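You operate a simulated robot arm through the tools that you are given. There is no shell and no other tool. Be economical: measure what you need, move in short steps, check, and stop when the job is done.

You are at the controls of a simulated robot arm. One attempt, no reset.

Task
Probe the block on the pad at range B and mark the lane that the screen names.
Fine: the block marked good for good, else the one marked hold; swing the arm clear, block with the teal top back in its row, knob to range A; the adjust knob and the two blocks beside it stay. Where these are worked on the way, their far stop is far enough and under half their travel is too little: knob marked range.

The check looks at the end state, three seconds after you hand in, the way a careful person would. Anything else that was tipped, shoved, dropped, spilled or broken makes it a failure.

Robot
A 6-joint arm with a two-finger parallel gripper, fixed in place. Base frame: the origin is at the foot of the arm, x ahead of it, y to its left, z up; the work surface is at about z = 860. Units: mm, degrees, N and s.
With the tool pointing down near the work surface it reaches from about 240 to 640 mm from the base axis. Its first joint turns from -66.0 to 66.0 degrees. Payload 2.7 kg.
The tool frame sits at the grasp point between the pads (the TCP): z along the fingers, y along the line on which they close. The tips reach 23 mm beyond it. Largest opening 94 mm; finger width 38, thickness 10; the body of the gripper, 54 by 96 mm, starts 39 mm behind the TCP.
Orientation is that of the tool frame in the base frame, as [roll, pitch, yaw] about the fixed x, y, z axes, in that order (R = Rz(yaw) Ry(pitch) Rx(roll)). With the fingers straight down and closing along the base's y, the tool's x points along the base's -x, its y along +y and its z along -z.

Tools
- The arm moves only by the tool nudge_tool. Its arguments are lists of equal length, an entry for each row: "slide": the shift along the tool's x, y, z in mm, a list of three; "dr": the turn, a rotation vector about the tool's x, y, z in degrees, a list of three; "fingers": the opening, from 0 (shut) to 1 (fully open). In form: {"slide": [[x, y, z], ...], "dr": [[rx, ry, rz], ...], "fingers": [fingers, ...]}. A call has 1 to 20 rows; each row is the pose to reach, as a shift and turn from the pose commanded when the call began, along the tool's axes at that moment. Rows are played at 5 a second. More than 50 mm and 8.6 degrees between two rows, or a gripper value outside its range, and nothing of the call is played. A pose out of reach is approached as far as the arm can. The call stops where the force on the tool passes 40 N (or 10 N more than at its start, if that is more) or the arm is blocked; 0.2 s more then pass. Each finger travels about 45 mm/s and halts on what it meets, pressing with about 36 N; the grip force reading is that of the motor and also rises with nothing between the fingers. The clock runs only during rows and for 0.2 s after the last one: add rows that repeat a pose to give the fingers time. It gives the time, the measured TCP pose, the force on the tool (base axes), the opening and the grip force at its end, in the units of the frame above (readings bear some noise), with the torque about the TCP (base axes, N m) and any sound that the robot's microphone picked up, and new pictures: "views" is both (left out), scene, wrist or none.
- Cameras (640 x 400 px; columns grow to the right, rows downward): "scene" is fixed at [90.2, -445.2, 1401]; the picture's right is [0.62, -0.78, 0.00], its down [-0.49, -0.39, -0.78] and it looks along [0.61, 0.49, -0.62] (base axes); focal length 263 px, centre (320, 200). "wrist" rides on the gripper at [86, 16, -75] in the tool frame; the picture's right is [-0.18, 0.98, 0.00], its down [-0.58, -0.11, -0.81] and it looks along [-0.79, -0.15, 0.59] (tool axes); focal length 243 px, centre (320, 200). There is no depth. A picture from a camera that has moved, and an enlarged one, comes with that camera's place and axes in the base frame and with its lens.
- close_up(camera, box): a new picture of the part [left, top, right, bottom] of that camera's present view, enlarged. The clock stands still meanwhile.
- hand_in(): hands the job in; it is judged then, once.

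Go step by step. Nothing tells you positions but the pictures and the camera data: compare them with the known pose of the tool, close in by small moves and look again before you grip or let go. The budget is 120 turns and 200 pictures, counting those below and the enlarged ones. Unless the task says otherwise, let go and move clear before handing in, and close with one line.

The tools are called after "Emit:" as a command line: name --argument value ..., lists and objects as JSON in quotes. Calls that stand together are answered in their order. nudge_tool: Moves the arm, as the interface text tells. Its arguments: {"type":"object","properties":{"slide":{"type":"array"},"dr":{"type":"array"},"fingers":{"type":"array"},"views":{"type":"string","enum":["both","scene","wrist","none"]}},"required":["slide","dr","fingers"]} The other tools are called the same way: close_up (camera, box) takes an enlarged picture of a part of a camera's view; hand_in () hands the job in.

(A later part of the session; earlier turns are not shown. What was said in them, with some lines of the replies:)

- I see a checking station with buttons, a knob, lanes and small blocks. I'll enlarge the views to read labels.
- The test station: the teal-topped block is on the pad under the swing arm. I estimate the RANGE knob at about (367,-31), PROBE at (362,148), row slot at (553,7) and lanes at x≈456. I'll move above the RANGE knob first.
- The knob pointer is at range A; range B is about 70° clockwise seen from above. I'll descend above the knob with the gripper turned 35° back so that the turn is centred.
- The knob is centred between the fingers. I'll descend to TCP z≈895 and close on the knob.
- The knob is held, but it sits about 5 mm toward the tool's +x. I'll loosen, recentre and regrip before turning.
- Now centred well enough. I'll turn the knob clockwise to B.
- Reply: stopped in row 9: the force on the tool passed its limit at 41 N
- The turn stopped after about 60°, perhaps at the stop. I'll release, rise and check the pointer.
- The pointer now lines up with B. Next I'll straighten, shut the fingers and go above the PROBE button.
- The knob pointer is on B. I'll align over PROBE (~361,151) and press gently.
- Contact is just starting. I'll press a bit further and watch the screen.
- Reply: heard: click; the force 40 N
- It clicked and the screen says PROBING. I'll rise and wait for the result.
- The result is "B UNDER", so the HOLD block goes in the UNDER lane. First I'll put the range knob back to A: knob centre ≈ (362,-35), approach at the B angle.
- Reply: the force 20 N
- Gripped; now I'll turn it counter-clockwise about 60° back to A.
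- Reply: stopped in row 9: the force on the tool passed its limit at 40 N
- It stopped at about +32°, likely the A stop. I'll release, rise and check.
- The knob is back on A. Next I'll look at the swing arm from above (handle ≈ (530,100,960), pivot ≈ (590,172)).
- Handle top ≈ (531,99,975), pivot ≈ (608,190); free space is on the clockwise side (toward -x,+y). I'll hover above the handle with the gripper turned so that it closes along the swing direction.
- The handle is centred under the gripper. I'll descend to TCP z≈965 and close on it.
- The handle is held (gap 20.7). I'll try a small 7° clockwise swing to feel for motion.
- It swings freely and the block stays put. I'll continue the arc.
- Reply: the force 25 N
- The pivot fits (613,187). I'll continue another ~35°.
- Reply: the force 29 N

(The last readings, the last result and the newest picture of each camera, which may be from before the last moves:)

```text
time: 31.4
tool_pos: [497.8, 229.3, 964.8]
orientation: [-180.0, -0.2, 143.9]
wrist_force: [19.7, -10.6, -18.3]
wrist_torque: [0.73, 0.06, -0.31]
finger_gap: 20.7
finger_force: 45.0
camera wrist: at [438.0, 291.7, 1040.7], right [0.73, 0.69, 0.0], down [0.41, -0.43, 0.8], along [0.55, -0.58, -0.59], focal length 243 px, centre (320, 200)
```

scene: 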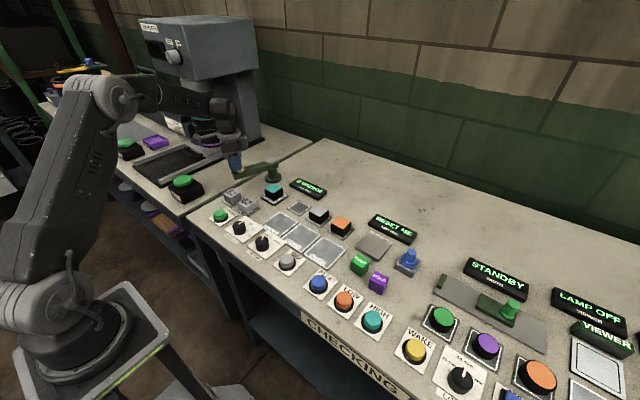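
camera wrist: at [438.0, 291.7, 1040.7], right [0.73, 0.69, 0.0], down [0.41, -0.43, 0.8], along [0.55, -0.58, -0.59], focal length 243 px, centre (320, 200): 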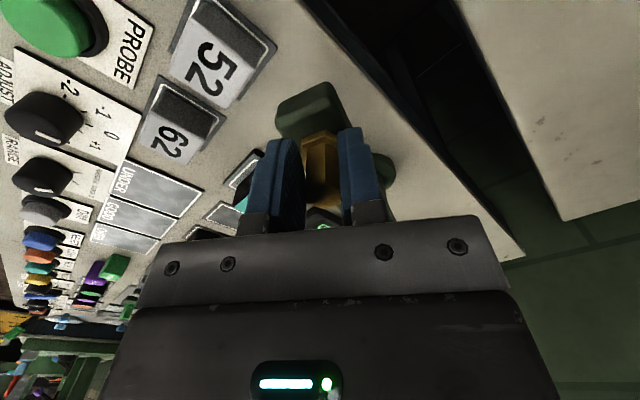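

The arm is swung well clear. I'll release, rise, and go above the teal block with the gripper squared up.

Emit:
nudge_tool --slide '[[0, 0, 0], [0, 0, 0], [0, 0, 0], [0, 0, -35], [0, 0, -65], [-20, -20, -65], [-40, -42, -65], [-60, -64, -65], [-80, -85, -65], [-94, -100, -65], [-94, -100, -65]]' --dr '[[0, 0, 0], [0, 0, 0], [0, 0, 0], [0, 0, 0], [0, 0, 0], [0, 0, -7], [0, 0, -14], [0, 0, -21], [0, 0, -29], [0, 0, -36], [0, 0, -36]]' --fingers '[0.6, 0.6, 0.7, 0.7, 0.7, 0.75, 0.75, 0.75, 0.75, 0.75, 0.75]' --views "both"

Emit:
close_up --camera "scene" --box '[230, 140, 350, 220]'

Emit:
close_up --camera "wrist" --box '[220, 0, 420, 160]'

```text
time: 33.8
tool_pos: [517.0, 90.0, 1029.8]
orientation: [179.8, -0.2, -179.9]
wrist_force: [0.2, 0.1, -0.3]
wrist_torque: [0.0, -0.04, -0.03]
finger_gap: 70.5
finger_force: 0.2
camera wrist: at [429.5, 105.7, 1105.2], right [0.18, 0.98, 0.0], down [0.58, -0.11, 0.8], along [0.79, -0.14, -0.59], focal length 243 px, centre (320, 200)
```

scene: 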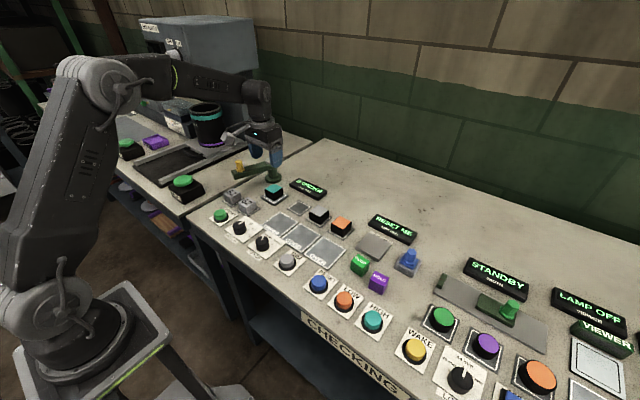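
wrist: 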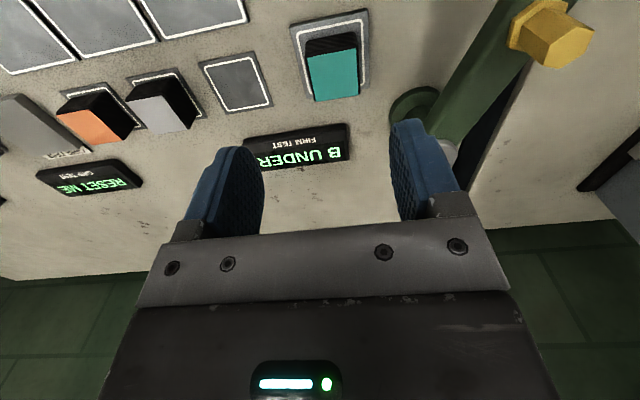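

```text
5.00 times, centred on (290, 180) of scene
camera zoom: at [90.2, -445.2, 1401.0], right [0.62, -0.78, 0.0], down [-0.49, -0.39, -0.78], along [0.61, 0.49, -0.62], focal length 1315 px, centre (470, 300)
```

zoom: 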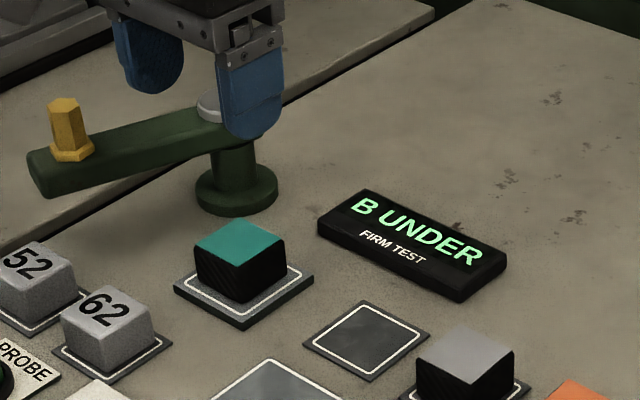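

```text
2.50 times, centred on (320, 80) of wrist
camera zoom: at [429.5, 105.7, 1105.2], right [0.18, 0.98, 0.0], down [0.58, -0.11, 0.8], along [0.79, -0.14, -0.59], focal length 606 px, centre (320, 500)
```

zoom: 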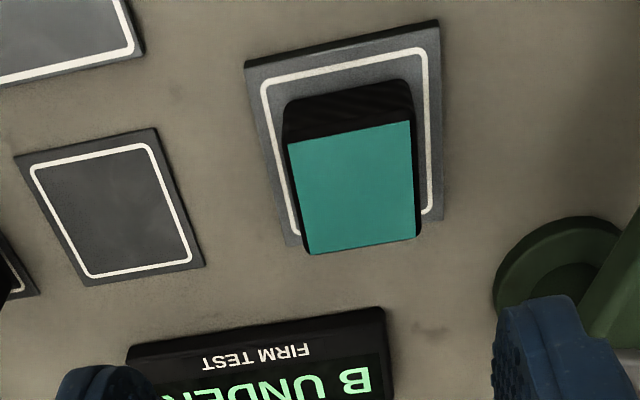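

Teal block centre ≈ (531.5, 99.5), top z≈901, width ~41 mm. I'll descend partway, check, then grip.

Emit:
nudge_tool --slide '[[-14.5, 9.5, 30], [-14.5, 9.5, 60], [-14.5, 9.5, 90], [-14.5, 9.5, 90]]' --dr '[[0, 0, 0], [0, 0, 0], [0, 0, 0], [0, 0, 0]]' --fingers '[0.75, 0.75, 0.75, 0.75]' --views "wrist"

Emit:
close_up --camera "scene" --box '[230, 140, 350, 220]'

```text
time: 34.8
tool_pos: [530.0, 101.9, 940.5]
orientation: [179.9, -0.2, -179.9]
wrist_force: [0.4, 0.4, -0.5]
wrist_torque: [-0.01, 0.02, -0.03]
finger_gap: 70.6
finger_force: 0.1
camera wrist: at [442.9, 116.6, 1015.6], right [0.18, 0.98, 0.0], down [0.58, -0.11, 0.8], along [0.79, -0.15, -0.59], focal length 243 px, centre (320, 200)
```

wrist: 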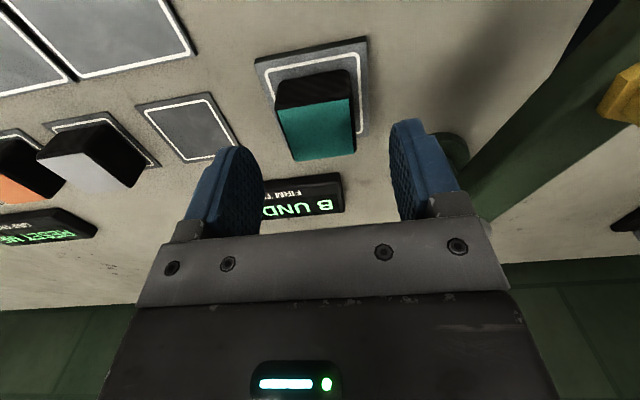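

```text
5.00 times, centred on (290, 180) of scene
camera zoom: at [90.2, -445.1, 1401.0], right [0.62, -0.78, 0.0], down [-0.49, -0.39, -0.78], along [0.61, 0.49, -0.62], focal length 1315 px, centre (470, 300)
```

zoom: 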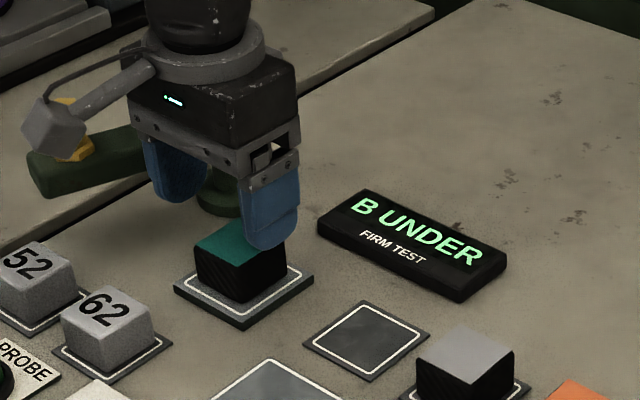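

Centred within ~2 mm. I'll descend and grip the teal block.

Emit:
nudge_tool --slide '[[0, -2, 20], [0, -2, 38], [0, -2, 46], [0, -2, 46], [0, -2, 46], [0, -2, 46], [0, -2, 46]]' --dr '[[0, 0, 0], [0, 0, 0], [0, 0, 0], [0, 0, 0], [0, 0, 0], [0, 0, 0], [0, 0, 0]]' --fingers '[0.75, 0.75, 0.75, 0.75, 0.4, 0.4, 0.4]' --views "wrist"

```text
time: 36.4
tool_pos: [529.5, 98.8, 894.9]
orientation: [179.9, -0.2, -179.9]
wrist_force: [0.6, -0.4, 0.3]
wrist_torque: [0.0, 0.02, 0.0]
finger_gap: 43.3
finger_force: 36.3
camera wrist: at [442.9, 114.9, 969.2], right [0.18, 0.98, 0.0], down [0.58, -0.11, 0.8], along [0.79, -0.15, -0.59], focal length 243 px, centre (320, 200)
```

wrist: 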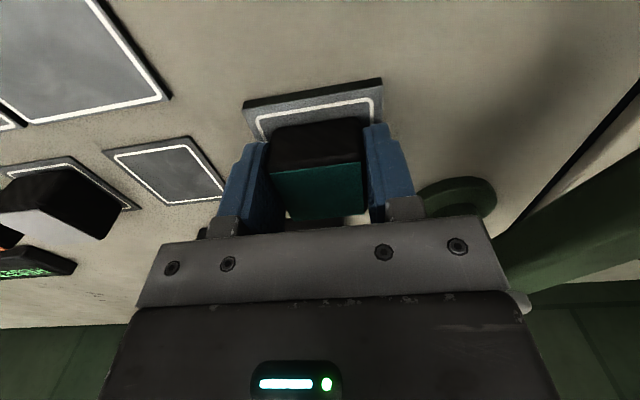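

Gripped (43 mm). I'll lift it and carry it above the empty row slot (~(546,1)).

Emit:
nudge_tool --slide '[[0, 0, -20], [0, 0, -45], [0, 0, -60], [-6, -33, -60], [-12, -65, -60], [-16.5, -97, -60], [-16.5, -97, -60]]' --dr '[[0, 0, 0], [0, 0, 0], [0, 0, 0], [0, 0, 0], [0, 0, 0], [0, 0, 0], [0, 0, 0]]' --fingers '[0.4, 0.4, 0.4, 0.4, 0.4, 0.4, 0.4]' --views "wrist"

Emit:
close_up --camera "scene" --box '[250, 150, 370, 230]'

Emit:
close_up --camera "wrist" --box '[200, 0, 440, 200]'

```text
time: 38.0
tool_pos: [545.4, 3.2, 954.6]
orientation: [179.8, -0.2, -179.9]
wrist_force: [-0.4, -1.2, -0.3]
wrist_torque: [0.01, 0.0, -0.01]
finger_gap: 37.6
finger_force: 0.0
camera wrist: at [458.5, 17.8, 1029.0], right [0.18, 0.98, 0.0], down [0.58, -0.11, 0.8], along [0.79, -0.15, -0.59], focal length 243 px, centre (320, 200)
```

wrist: 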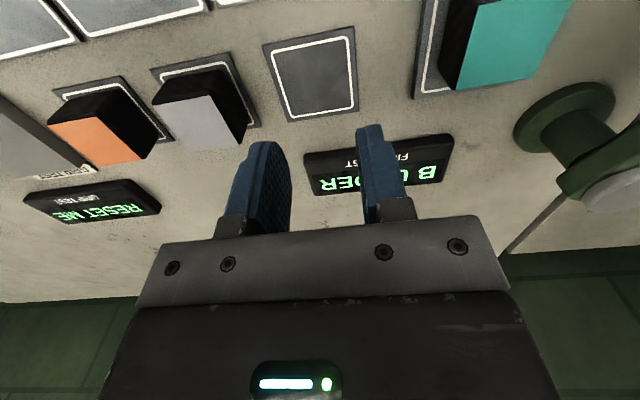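

```text
5.00 times, centred on (310, 190) of scene
camera zoom: at [90.2, -445.2, 1401.0], right [0.62, -0.78, 0.0], down [-0.49, -0.39, -0.78], along [0.61, 0.49, -0.62], focal length 1315 px, centre (370, 250)
```

zoom: 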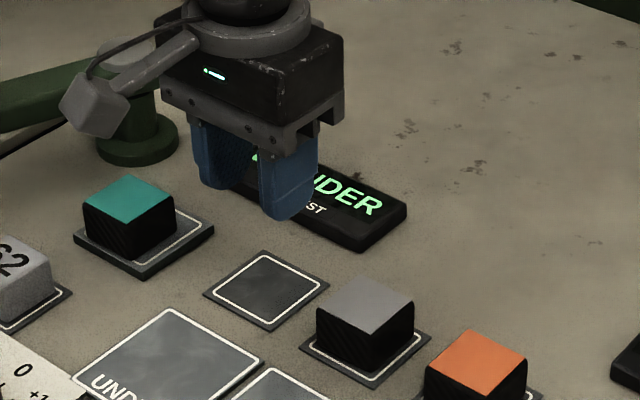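

```text
2.00 times, centred on (320, 100) of wrist
camera zoom: at [458.5, 17.8, 1029.0], right [0.18, 0.98, 0.0], down [0.58, -0.11, 0.8], along [0.79, -0.15, -0.59], focal length 485 px, centre (320, 400)
```

zoom: 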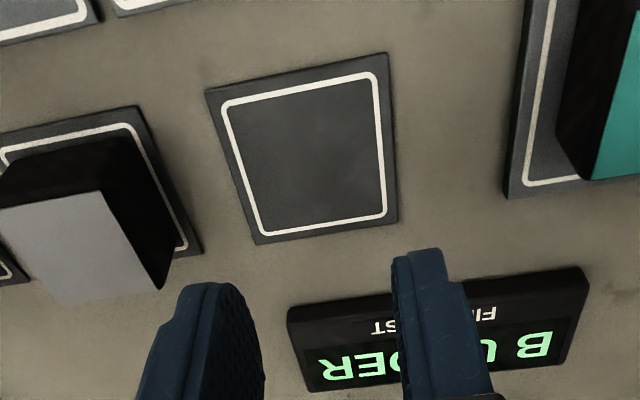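

The fingers had only closed to 37.6 mm and missed the (smaller) block; it stayed on the pad, shifted a little. I'll go back and look.

Emit:
nudge_tool --slide '[[5, 33, -10], [10, 66, -10], [15, 99, -10], [15, 99, -10]]' --dr '[[0, 0, 0], [0, 0, 0], [0, 0, 0], [0, 0, 0]]' --fingers '[0.75, 0.75, 0.75, 0.75]' --views "none"

Emit:
close_up --camera "wrist" --box '[220, 20, 420, 180]'

Emit:
close_up --camera "scene" --box '[240, 160, 330, 220]'

```text
time: 39.0
tool_pos: [531.1, 102.0, 964.1]
orientation: [179.9, -0.2, -179.9]
wrist_force: [0.5, -0.5, -0.4]
wrist_torque: [0.0, 0.0, -0.02]
finger_gap: 70.4
finger_force: 0.0
```

```text
2.50 times, centred on (320, 100) of wrist
camera zoom: at [444.1, 115.6, 1038.7], right [0.18, 0.98, 0.0], down [0.58, -0.11, 0.8], along [0.79, -0.15, -0.59], focal length 606 px, centre (320, 450)
```

zoom: 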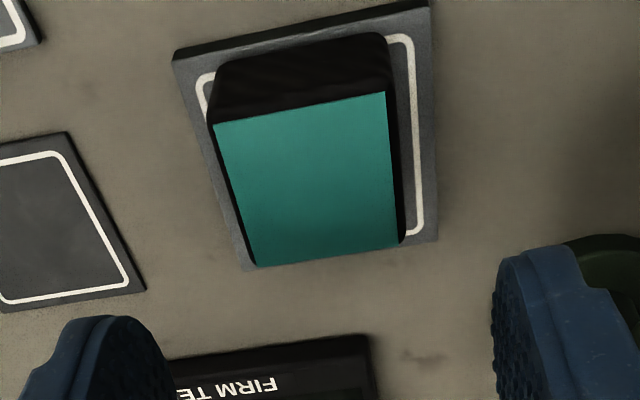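

```text
6.67 times, centred on (285, 190) of scene
camera zoom: at [90.2, -445.1, 1401.0], right [0.62, -0.78, 0.0], down [-0.49, -0.39, -0.78], along [0.61, 0.49, -0.62], focal length 1753 px, centre (553, 267)
```

zoom: 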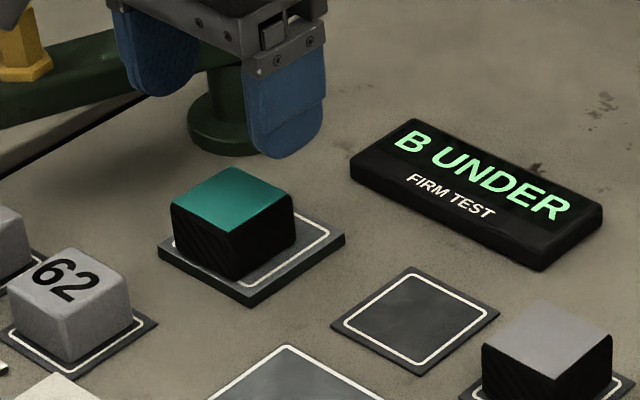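

The block now sits at ≈ (522, 99.5), upright. I'll regrip centred, commanding a full close, then lift slowly to test.

Emit:
nudge_tool --slide '[[4, -1, 20], [8.5, -2.5, 40], [8.5, -2.5, 60], [8.5, -2.5, 70], [8.5, -2.5, 70], [8.5, -2.5, 70], [8.5, -2.5, 70], [8.5, -2.5, 70], [8.5, -2.5, 70], [8.5, -2.5, 70]]' --dr '[[0, 0, 0], [0, 0, 0], [0, 0, 0], [0, 0, 0], [0, 0, 0], [0, 0, 0], [0, 0, 0], [0, 0, 0], [0, 0, 0], [0, 0, 0]]' --fingers '[0.75, 0.75, 0.75, 0.75, 0.75, 0.0, 0.0, 0.0, 0.0, 0.0]' --views "wrist"

Emit:
close_up --camera "scene" --box '[240, 150, 330, 210]'

```text
time: 41.2
tool_pos: [524.2, 98.3, 895.4]
orientation: [179.9, -0.2, -179.9]
wrist_force: [-0.1, 0.3, -0.2]
wrist_torque: [-0.01, -0.01, 0.01]
finger_gap: 43.2
finger_force: 36.1
camera wrist: at [436.7, 114.0, 969.8], right [0.18, 0.98, 0.0], down [0.58, -0.11, 0.8], along [0.79, -0.15, -0.59], focal length 243 px, centre (320, 200)
```

wrist: 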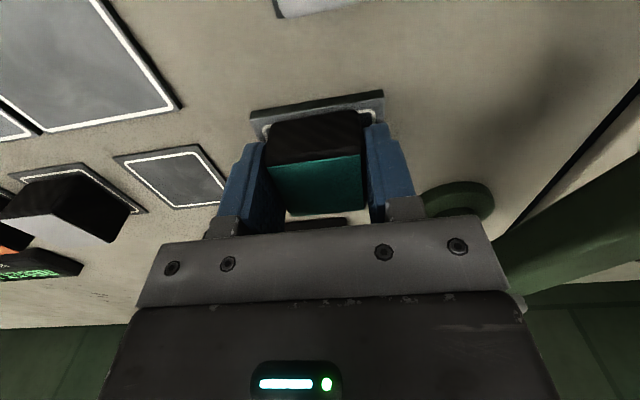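

```text
6.67 times, centred on (285, 180) of scene
camera zoom: at [90.2, -445.1, 1401.0], right [0.62, -0.78, 0.0], down [-0.49, -0.39, -0.78], along [0.61, 0.49, -0.62], focal length 1753 px, centre (553, 333)
```

zoom: 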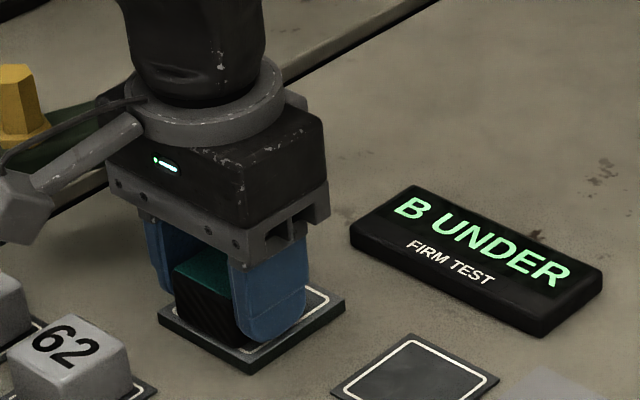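

Held at 43.2 mm with the block centred. I'll lift slowly.

Emit:
nudge_tool --slide '[[0, 0, -1], [0, 0, -2], [0, 0, -4], [0, 0, -6], [0, 0, -9], [0, 0, -12], [0, 0, -15]]' --dr '[[0, 0, 0], [0, 0, 0], [0, 0, 0], [0, 0, 0], [0, 0, 0], [0, 0, 0], [0, 0, 0]]' --fingers '[0, 0, 0, 0, 0, 0, 0]' --views "wrist"

Emit:
close_up --camera "scene" --box '[240, 150, 330, 210]'

```text
time: 42.8
tool_pos: [523.6, 99.3, 910.8]
orientation: [179.9, -0.2, -180.0]
wrist_force: [0.1, -0.5, -0.6]
wrist_torque: [0.02, 0.01, -0.02]
finger_gap: 43.4
finger_force: 36.3
camera wrist: at [435.6, 114.9, 985.0], right [0.18, 0.98, 0.0], down [0.58, -0.11, 0.8], along [0.79, -0.15, -0.59], focal length 243 px, centre (320, 200)
```

wrist: 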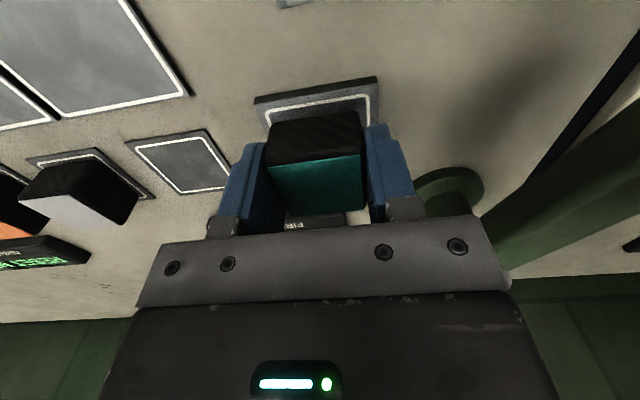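

```text
6.67 times, centred on (285, 180) of scene
camera zoom: at [90.2, -445.1, 1401.0], right [0.62, -0.78, 0.0], down [-0.49, -0.39, -0.78], along [0.61, 0.49, -0.62], focal length 1753 px, centre (553, 333)
```

zoom: 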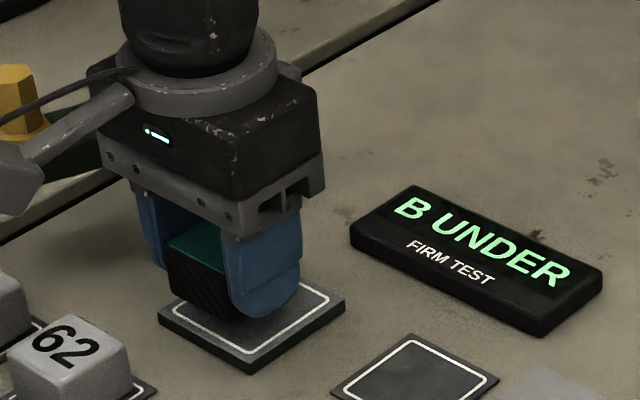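

Lifted. I'll carry it gently to the slot.

Emit:
nudge_tool --slide '[[0, 0, -8], [0, 0, -16], [0, -3, -20], [-1, -8, -20], [-3, -16, -20], [-5, -25, -20], [-7, -34, -20], [-9, -43, -20], [-11, -52, -20], [-13, -61, -20], [-15, -70, -20], [-17, -79, -20], [-18, -87, -20], [-19, -93, -20], [-19.5, -97, -20], [-19.5, -99, -20], [-19.5, -99, -20]]' --dr '[[0, 0, 0], [0, 0, 0], [0, 0, 0], [0, 0, 0], [0, 0, 0], [0, 0, 0], [0, 0, 0], [0, 0, 0], [0, 0, 0], [0, 0, 0], [0, 0, 0], [0, 0, 0], [0, 0, 0], [0, 0, 0], [0, 0, 0], [0, 0, 0], [0, 0, 0]]' --fingers '[0, 0, 0, 0, 0, 0, 0, 0, 0, 0, 0, 0, 0, 0, 0, 0, 0]' --views "none"

Emit:
close_up --camera "scene" --box '[250, 160, 370, 240]'

Emit:
close_up --camera "wrist" --box '[160, 40, 480, 240]'

```text
time: 46.4
tool_pos: [541.6, -0.4, 929.5]
orientation: [179.9, -0.2, -179.9]
wrist_force: [-1.0, -0.5, -0.1]
wrist_torque: [0.01, 0.0, 0.01]
finger_gap: 43.0
finger_force: 36.3
```

```text
5.00 times, centred on (310, 200) of scene
camera zoom: at [90.2, -445.2, 1401.0], right [0.62, -0.78, 0.0], down [-0.49, -0.39, -0.78], along [0.61, 0.49, -0.62], focal length 1315 px, centre (370, 200)
```

zoom: 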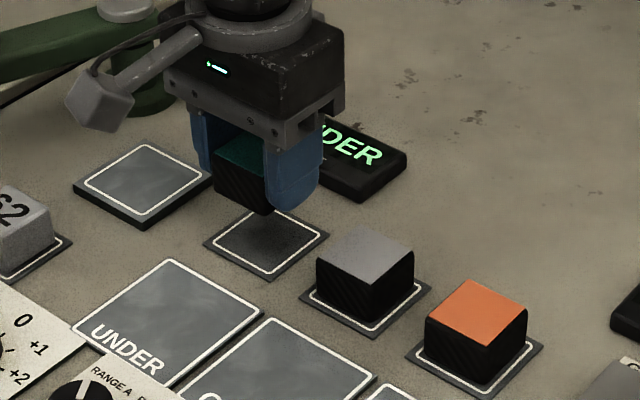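

```text
2.00 times, centred on (320, 140) of wrist
camera zoom: at [455.0, 14.9, 1004.1], right [0.18, 0.98, 0.0], down [0.58, -0.11, 0.8], along [0.79, -0.15, -0.59], focal length 485 px, centre (320, 320)
```

zoom: 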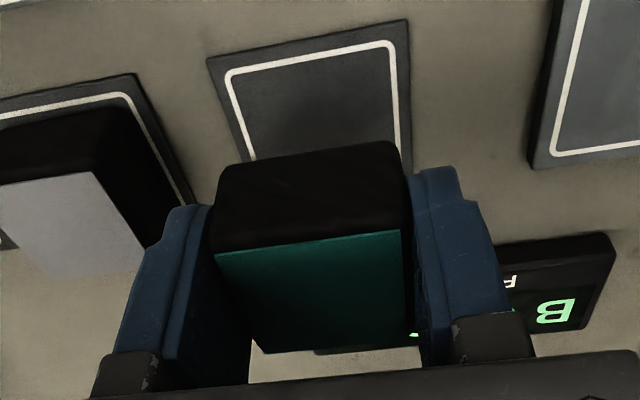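

The slot centre ≈ (544,0); block hangs about 2 mm short in x. I'll shift and lower slowly.

Emit:
nudge_tool --slide '[[-2, 0, 8], [-2, 0, 18], [-2, 0, 26], [-2, 0, 32], [-2, 0, 35], [-2, 0, 37], [-2, 0, 37]]' --dr '[[0, 0, 0], [0, 0, 0], [0, 0, 0], [0, 0, 0], [0, 0, 0], [0, 0, 0], [0, 0, 0]]' --fingers '[0, 0, 0, 0, 0, 0, 0]' --views "none"

Emit:
close_up --camera "scene" --box '[270, 180, 360, 240]'

Emit:
close_up --camera "wrist" --box '[160, 40, 480, 240]'

```text
time: 48.0
tool_pos: [545.1, 1.3, 892.4]
orientation: [179.9, -0.1, -180.0]
wrist_force: [0.8, 0.3, -0.3]
wrist_torque: [0.01, 0.01, 0.0]
finger_gap: 43.2
finger_force: 36.2
```

```text
6.67 times, centred on (315, 210) of scene
camera zoom: at [90.2, -445.2, 1401.0], right [0.62, -0.78, 0.0], down [-0.49, -0.39, -0.78], along [0.61, 0.49, -0.62], focal length 1753 px, centre (353, 133)
```

zoom: 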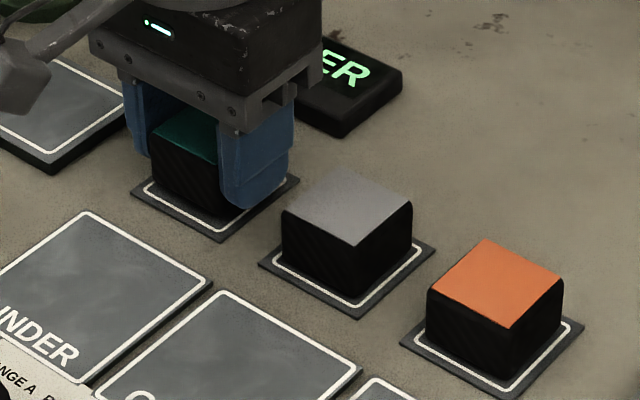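

```text
2.00 times, centred on (320, 140) of wrist
camera zoom: at [457.0, 15.6, 967.2], right [0.18, 0.98, 0.0], down [0.58, -0.11, 0.8], along [0.79, -0.15, -0.59], focal length 485 px, centre (320, 320)
```

zoom: 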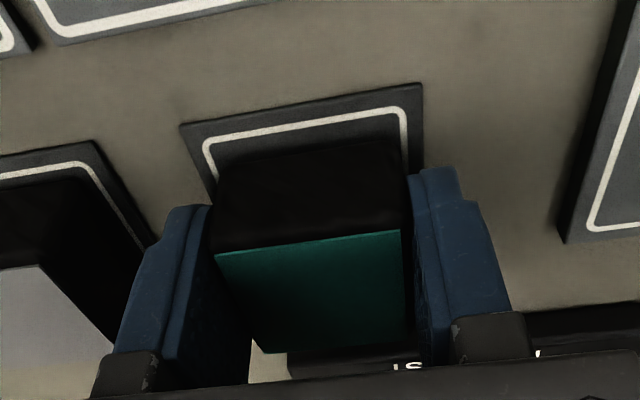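

Well aligned with the slot. I'll lower the last millimetres and release.

Emit:
nudge_tool --slide '[[-0.5, -0.5, 1], [-0.5, -0.5, 2], [-0.5, -0.5, 3], [-0.5, -0.5, 3.5]]' --dr '[[0, 0, 0], [0, 0, 0], [0, 0, 0], [0, 0, 0]]' --fingers '[0, 0, 0, 0]' --views "none"

```text
time: 49.0
tool_pos: [543.1, -1.6, 889.6]
orientation: [179.8, -0.1, -180.0]
wrist_force: [-0.1, -0.6, -0.8]
wrist_torque: [-0.04, 0.0, 0.01]
finger_gap: 43.5
finger_force: 35.9
```

Emit:
nudge_tool --slide '[[0, 0, 0.7], [0, 0, 1.4], [0, 0, 2.0], [0, 0, 2.5], [0, 0, 2.5]]' --dr '[[0, 0, 0], [0, 0, 0], [0, 0, 0], [0, 0, 0], [0, 0, 0]]' --fingers '[0, 0, 0, 0, 0]' --views "none"

Emit:
close_up --camera "scene" --box '[270, 180, 360, 240]'

```text
time: 50.2
tool_pos: [545.2, -0.4, 888.7]
orientation: [179.9, -0.1, -179.9]
wrist_force: [-9.7, -2.8, 23.6]
wrist_torque: [-0.22, 0.48, -0.06]
finger_gap: 43.2
finger_force: 36.4
```

```text
6.67 times, centred on (315, 210) of scene
camera zoom: at [89.6, -445.2, 1401.0], right [0.62, -0.78, 0.0], down [-0.49, -0.39, -0.78], along [0.61, 0.49, -0.62], focal length 1753 px, centre (353, 133)
```

zoom: 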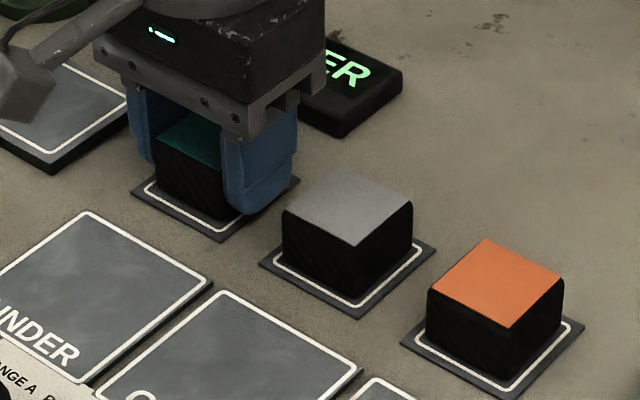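

Seated with contact. Release and rise.

Emit:
nudge_tool --slide '[[0, 0, -1.5], [0, 0, -1.5], [0, 0, -1.5], [0, 0, -1.5], [0, 0, -30], [0, 0, -70], [0, 0, -110], [0, 0, -110]]' --dr '[[0, 0, 0], [0, 0, 0], [0, 0, 0], [0, 0, 0], [0, 0, 0], [0, 0, 0], [0, 0, 0], [0, 0, 0]]' --fingers '[0.0, 0.6, 0.6, 0.6, 0.6, 0.6, 0.6, 0.6]' --views "scene"

Emit:
close_up --camera "scene" --box '[250, 170, 370, 250]'

Emit:
close_up --camera "scene" --box '[330, 230, 420, 310]'

```text
time: 52.0
tool_pos: [544.8, -0.8, 997.8]
orientation: [-180.0, -0.2, -179.8]
wrist_force: [0.6, -0.2, 0.2]
wrist_torque: [0.02, 0.03, 0.01]
finger_gap: 56.4
finger_force: 0.1
```

scene: 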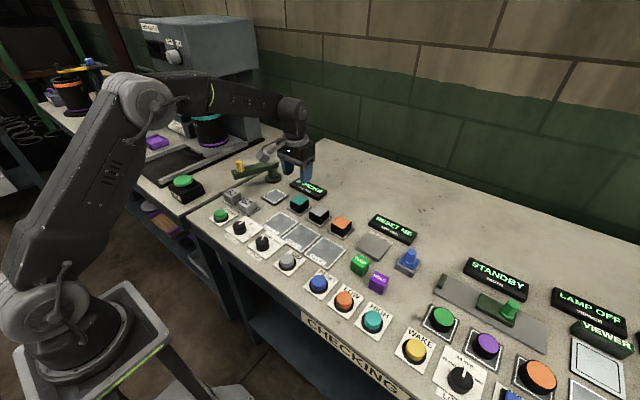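

```text
5.00 times, centred on (310, 210) of scene
camera zoom: at [90.2, -445.2, 1401.0], right [0.62, -0.78, 0.0], down [-0.49, -0.39, -0.78], along [0.61, 0.49, -0.62], focal length 1315 px, centre (370, 150)
```

zoom: 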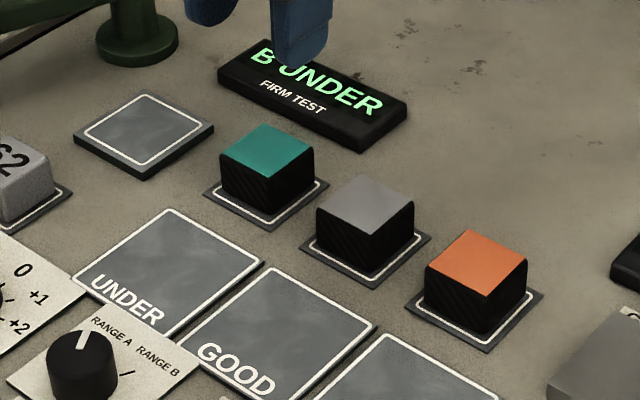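

```text
5.00 times, centred on (375, 270) of scene
camera zoom: at [90.2, -445.2, 1401.0], right [0.62, -0.78, 0.0], down [-0.49, -0.39, -0.78], along [0.61, 0.49, -0.62], focal length 1315 px, centre (45, -150)
```

zoom: 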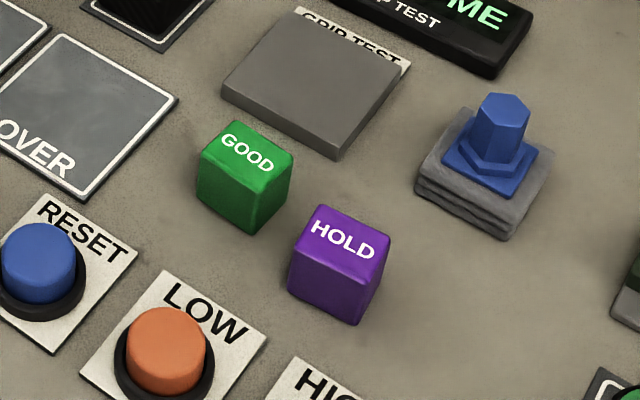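

Teal block is nicely in its row. Now I'll go above the HOLD block (~(445,-332)).

Emit:
nudge_tool --slide '[[10, -33, 0], [20, -66, 0], [30, -99, 0], [40, -132, 0], [50, -165, 0], [60, -198, 0], [70, -231, 0], [80, -264, 0], [90, -297, 0], [100, -330, 0], [100, -330, 0]]' --dr '[[0, 0, 0], [0, 0, 0], [0, 0, 0], [0, 0, 0], [0, 0, 0], [0, 0, 0], [0, 0, 0], [0, 0, 0], [0, 0, 0], [0, 0, 0], [0, 0, 0]]' --fingers '[0.6, 0.6, 0.6, 0.6, 0.6, 0.6, 0.6, 0.6, 0.6, 0.6, 0.6]' --views "wrist"

Emit:
close_up --camera "wrist" --box '[220, 0, 420, 160]'

```text
time: 54.4
tool_pos: [447.4, -332.4, 996.8]
orientation: [179.9, -0.2, -179.7]
wrist_force: [-0.8, 0.3, -0.1]
wrist_torque: [0.0, 0.02, 0.0]
finger_gap: 56.5
finger_force: 0.1
camera wrist: at [359.9, -316.2, 1071.4], right [0.18, 0.98, 0.0], down [0.58, -0.11, 0.8], along [0.79, -0.14, -0.6], focal length 243 px, centre (320, 200)
```

wrist: 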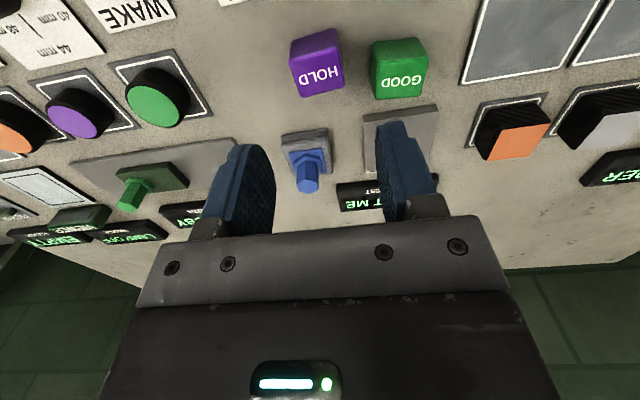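

```text
2.50 times, centred on (320, 80) of wrist
camera zoom: at [359.9, -316.2, 1071.4], right [0.18, 0.98, 0.0], down [0.58, -0.11, 0.8], along [0.79, -0.14, -0.6], focal length 606 px, centre (320, 500)
```

zoom: 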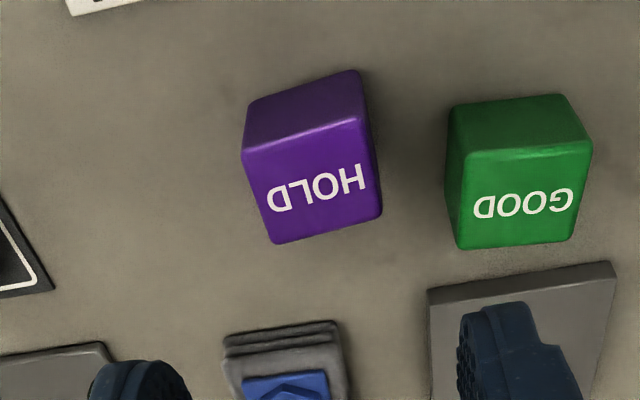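

HOLD is at ≈ (446,-333), rotated about 6°; GOOD is only ~20 mm away, so I'll use a narrow opening (47 mm), and check on the way down.

Emit:
nudge_tool --slide '[[1.4, -1.6, 25], [1.4, -1.6, 50], [1.4, -1.6, 62], [1.4, -1.6, 62]]' --dr '[[0, 0, -3], [0, 0, -6], [0, 0, -6], [0, 0, -6]]' --fingers '[0.5, 0.5, 0.5, 0.5]' --views "none"

Emit:
close_up --camera "wrist" --box '[200, 20, 440, 200]'

Emit:
close_up --camera "scene" --box '[330, 220, 420, 300]'

```text
time: 55.4
tool_pos: [444.0, -330.7, 934.2]
orientation: [179.8, -0.2, -173.9]
wrist_force: [0.3, 0.3, -0.2]
wrist_torque: [0.04, 0.02, 0.04]
finger_gap: 47.2
finger_force: 0.1
```

```text
2.22 times, centred on (320, 110) of wrist
camera zoom: at [356.6, -325.1, 1009.2], right [0.08, 1.0, 0.0], down [0.59, -0.05, 0.8], along [0.8, -0.06, -0.59], focal length 539 px, centre (320, 400)
```

zoom: 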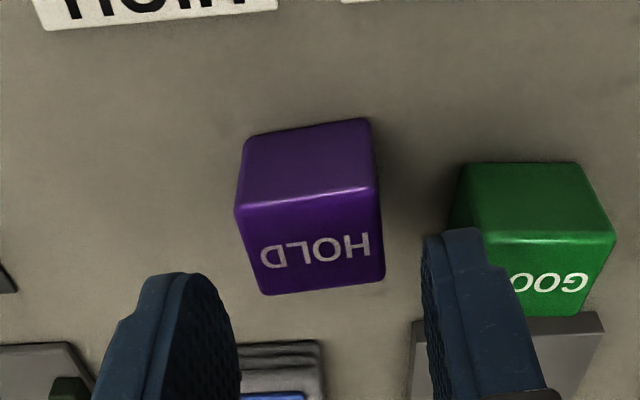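

```text
5.00 times, centred on (375, 260) of scene
camera zoom: at [90.2, -445.2, 1401.0], right [0.62, -0.78, 0.0], down [-0.49, -0.39, -0.78], along [0.61, 0.49, -0.62], focal length 1315 px, centre (45, -100)
```

zoom: 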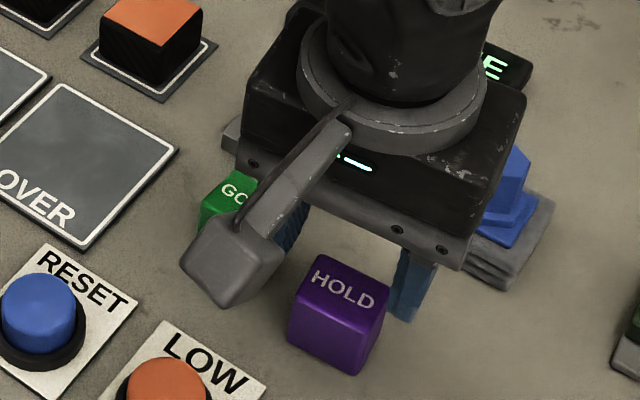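

Small correction (≈2 mm) then descend and grip.

Emit:
nudge_tool --slide '[[-2, -1.5, 15], [-2, -1.5, 30], [-2, -1.5, 40], [-2, -1.5, 45], [-2, -1.5, 45], [-2, -1.5, 45], [-2, -1.5, 45], [-2, -1.5, 45]]' --dr '[[0, 0, 0], [0, 0, 0], [0, 0, 0], [0, 0, 0], [0, 0, 0], [0, 0, 0], [0, 0, 0], [0, 0, 0]]' --fingers '[0.5, 0.5, 0.5, 0.5, 0.5, 0, 0, 0]' --views "wrist"

Emit:
close_up --camera "scene" --box '[330, 220, 420, 300]'

```text
time: 57.2
tool_pos: [446.1, -332.6, 887.9]
orientation: [179.8, -0.2, -173.9]
wrist_force: [0.3, 0.6, 0.2]
wrist_torque: [-0.06, 0.02, -0.02]
finger_gap: 35.0
finger_force: 36.2
camera wrist: at [357.6, -326.7, 963.7], right [0.08, 1.0, 0.0], down [0.59, -0.05, 0.8], along [0.8, -0.06, -0.59], focal length 243 px, centre (320, 200)
```

wrist: 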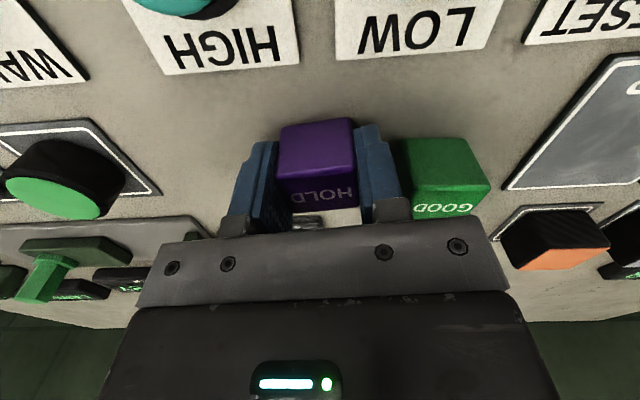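

```text
5.00 times, centred on (375, 260) of scene
camera zoom: at [90.2, -445.2, 1401.0], right [0.62, -0.78, 0.0], down [-0.49, -0.39, -0.78], along [0.61, 0.49, -0.62], focal length 1315 px, centre (45, -100)
```

zoom: 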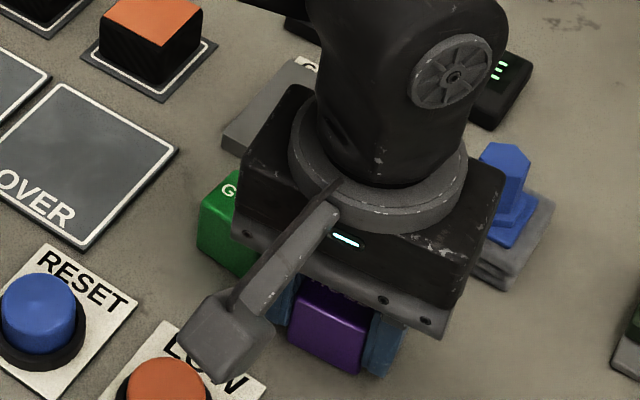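

Gripped at 35 mm. Lift slowly and check.

Emit:
nudge_tool --slide '[[0, 0, -2], [0, 0, -5], [0, 0, -10], [0, 0, -18], [0, 0, -28], [0, 0, -40], [0, 0, -52], [0, 0, -60]]' --dr '[[0, 0, 0], [0, 0, 0], [0, 0, 0], [0, 0, 0], [0, 0, 0], [0, 0, 0], [0, 0, 0], [0, 0, 0]]' --fingers '[0, 0, 0, 0, 0, 0, 0, 0]' --views "scene"

```text
time: 59.0
tool_pos: [447.3, -332.0, 948.4]
orientation: [179.9, -0.2, -173.8]
wrist_force: [0.6, 0.3, 0.2]
wrist_torque: [-0.03, 0.0, 0.02]
finger_gap: 34.7
finger_force: 35.5
```

scene: 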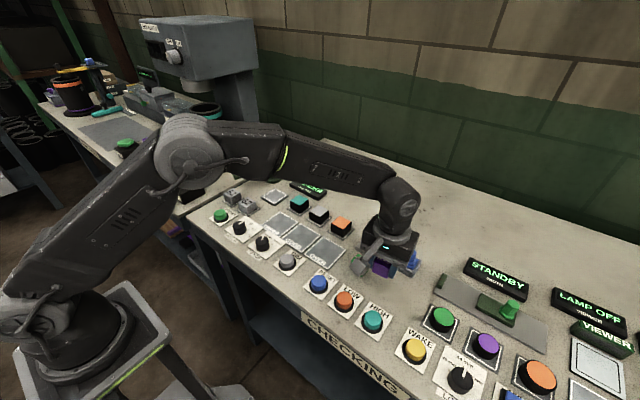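

Held. Carry it over to above the UNDER lane.

Emit:
nudge_tool --slide '[[-1, 8, -5], [-3, 24, -10], [-5, 44, -10], [-8, 64, -10], [-10, 84, -10], [-12, 104, -10], [-15, 124, -10], [-17, 144, -10], [-20, 164, -10], [-22, 184, -10], [-24, 204, -10], [-27, 224, -10], [-29, 244, -10], [-31, 264, -10], [-34, 284, -10], [-36, 302, -10], [-38, 316, -10], [-38.5, 323, -10], [-38.5, 323, -10]]' --dr '[[0, 0, 0], [0, 0, 0], [0, 0, 0.5], [0, 0, 1], [0, 0, 1.5], [0, 0, 2], [0, 0, 2.5], [0, 0, 3], [0, 0, 3.5], [0, 0, 4], [0, 0, 4.5], [0, 0, 5], [0, 0, 5.5], [0, 0, 6], [0, 0, 6], [0, 0, 6], [0, 0, 6], [0, 0, 6], [0, 0, 6]]' --fingers '[0, 0, 0, 0, 0, 0, 0, 0, 0, 0, 0, 0, 0, 0, 0, 0, 0, 0, 0]' --views "none"

Emit:
close_up --camera "scene" --box '[220, 170, 340, 250]'

Emit:
close_up --camera "wrist" --box '[160, 0, 480, 200]'

```text
time: 63.0
tool_pos: [449.9, -8.1, 959.6]
orientation: [180.0, -0.2, -179.9]
wrist_force: [-0.2, -0.1, 0.3]
wrist_torque: [0.0, 0.0, -0.01]
finger_gap: 34.8
finger_force: 36.1
```

```text
5.00 times, centred on (280, 210) of scene
camera zoom: at [90.2, -445.1, 1401.0], right [0.62, -0.78, 0.0], down [-0.49, -0.39, -0.78], along [0.61, 0.49, -0.62], focal length 1315 px, centre (520, 150)
```

zoom: 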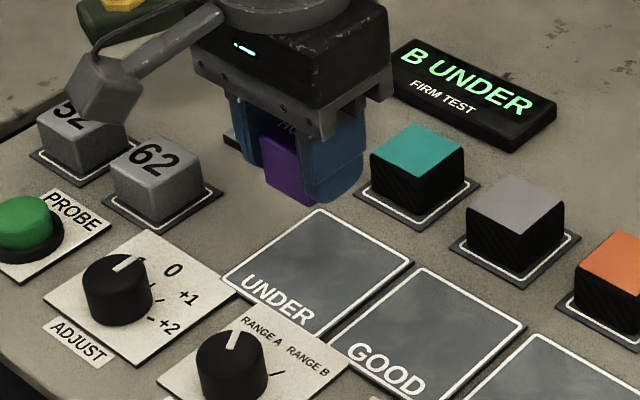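

```text
2.00 times, centred on (320, 100) of wrist
camera zoom: at [363.5, 7.3, 1035.1], right [0.18, 0.98, 0.0], down [0.58, -0.11, 0.8], along [0.79, -0.15, -0.59], focal length 485 px, centre (320, 400)
```

zoom: 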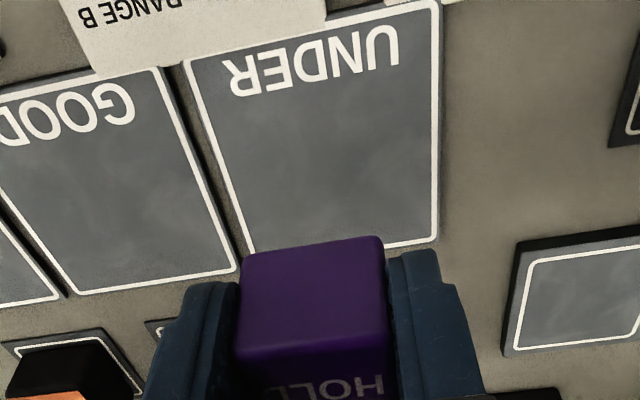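

The UNDER lane centre ≈ (453.5,-6.5). I'll shift 4 mm and lower.

Emit:
nudge_tool --slide '[[-2, 1, 12], [-4, 1, 26], [-4, 1, 40], [-4, 1, 52], [-4, 1, 60], [-4, 1, 66], [-4, 1, 68], [-4, 1, 69], [-4, 1, 70], [-4, 1, 71]]' --dr '[[0, 0, 0], [0, 0, 0], [0, 0, 0], [0, 0, 0], [0, 0, 0], [0, 0, 0], [0, 0, 0], [0, 0, 0], [0, 0, 0], [0, 0, 0]]' --fingers '[0, 0, 0, 0, 0, 0, 0, 0, 0, 0]' --views "none"

Emit:
close_up --camera "scene" --box '[220, 180, 340, 260]'

```text
time: 65.2
tool_pos: [455.3, -6.4, 889.8]
orientation: [179.9, 0.1, -179.8]
wrist_force: [-2.8, 0.0, 27.8]
wrist_torque: [-0.01, 0.07, 0.0]
finger_gap: 35.0
finger_force: 36.2
```

```text
5.00 times, centred on (280, 220) of scene
camera zoom: at [89.7, -445.1, 1401.0], right [0.62, -0.78, 0.0], down [-0.49, -0.39, -0.78], along [0.61, 0.49, -0.62], focal length 1315 px, centre (520, 100)
```

zoom: 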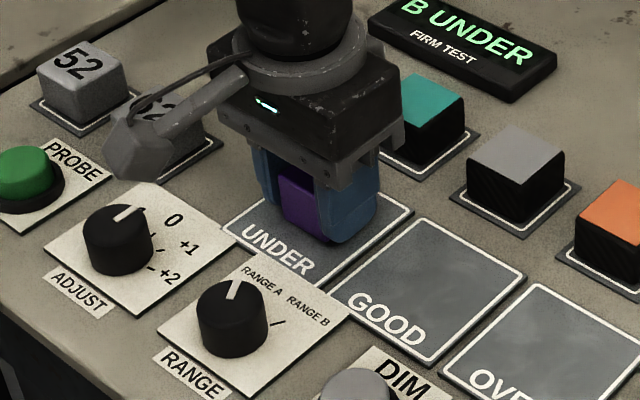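

It's seated in the UNDER lane. Release and rise straight up.

Emit:
nudge_tool --slide '[[0, 0, -1.2], [0, 0, -1.2], [0, 0, -1.2], [0, 0, -1.2], [0, 0, -25], [0, 0, -60], [0, 0, -100], [20, 0, -140], [40, 0, -180], [60, 0, -200]]' --dr '[[0, 0, 0], [0, 0, 0], [0, 0, 0], [0, 0, 0], [0, 0, 0], [0, 0, 0], [0, 0, 0], [0, 0, 0], [0, 0, 0], [0, 0, 0]]' --fingers '[0, 0.55, 0.55, 0.55, 0.55, 0.55, 0.55, 0.55, 0.55, 0.55]' --views "both"

Emit:
close_up --camera "scene" --box '[200, 150, 350, 260]'

Emit:
close_up --camera "wrist" --box '[200, 0, 500, 180]'

```text
time: 67.4
tool_pos: [393.2, -6.4, 1087.4]
orientation: [179.9, -0.2, -179.9]
wrist_force: [0.7, -0.2, 0.2]
wrist_torque: [-0.03, 0.01, -0.01]
finger_gap: 51.6
finger_force: 0.1
camera wrist: at [306.1, 9.0, 1161.9], right [0.18, 0.98, 0.0], down [0.59, -0.11, 0.8], along [0.79, -0.15, -0.6], focal length 243 px, centre (320, 200)
```

scene: 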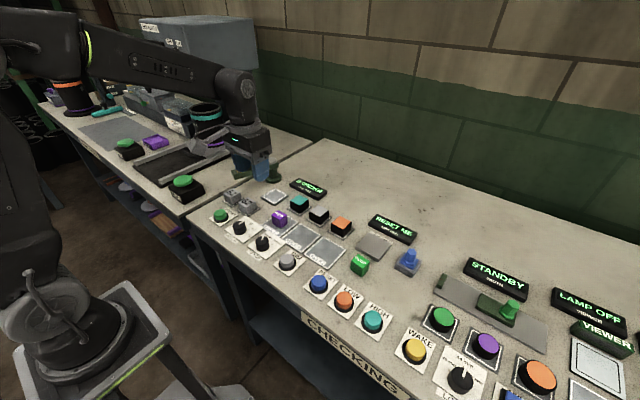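
wrist: 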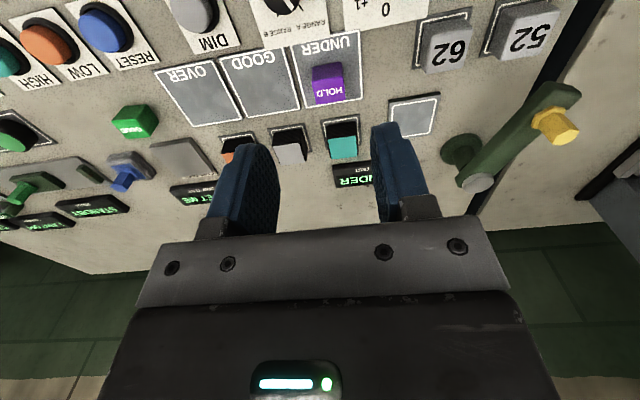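

```text
3.64 times, centred on (275, 205) of scene
camera zoom: at [90.2, -445.2, 1401.0], right [0.62, -0.78, 0.0], down [-0.49, -0.39, -0.78], along [0.61, 0.49, -0.62], focal length 956 px, centre (484, 182)
```

zoom: 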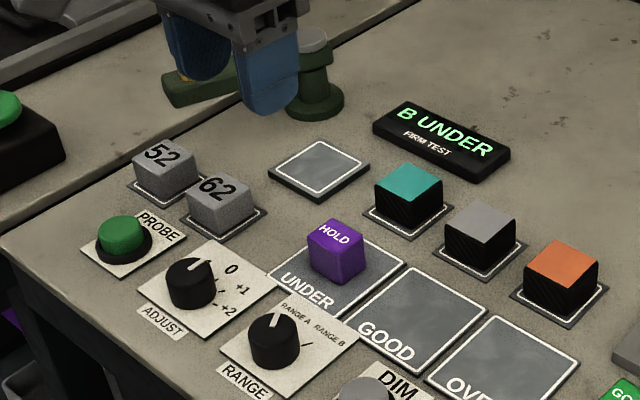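

```text
2.13 times, centred on (350, 90) of wrist
camera zoom: at [306.1, 9.0, 1161.9], right [0.18, 0.98, 0.0], down [0.59, -0.11, 0.8], along [0.79, -0.15, -0.6], focal length 518 px, centre (256, 435)
```

zoom: 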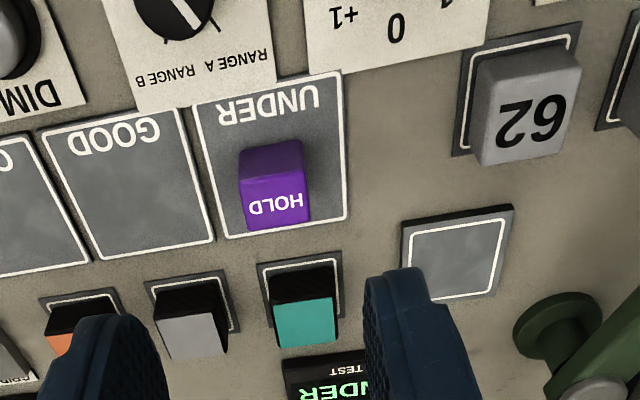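

Everything is in place: HOLD in the UNDER lane, teal block in its row, range knob at A, swing arm clear, gripper clear. Handing in.

Emit:
hand_in

```text
The job is handed in.
```

The screen read "B UNDER", so the HOLD block is in the UNDER lane. The teal block is back in its row, the swing arm is clear and the range knob is at A; on my first try at picking up the teal block it slipped and slid about 10 mm on the pad, staying upright.
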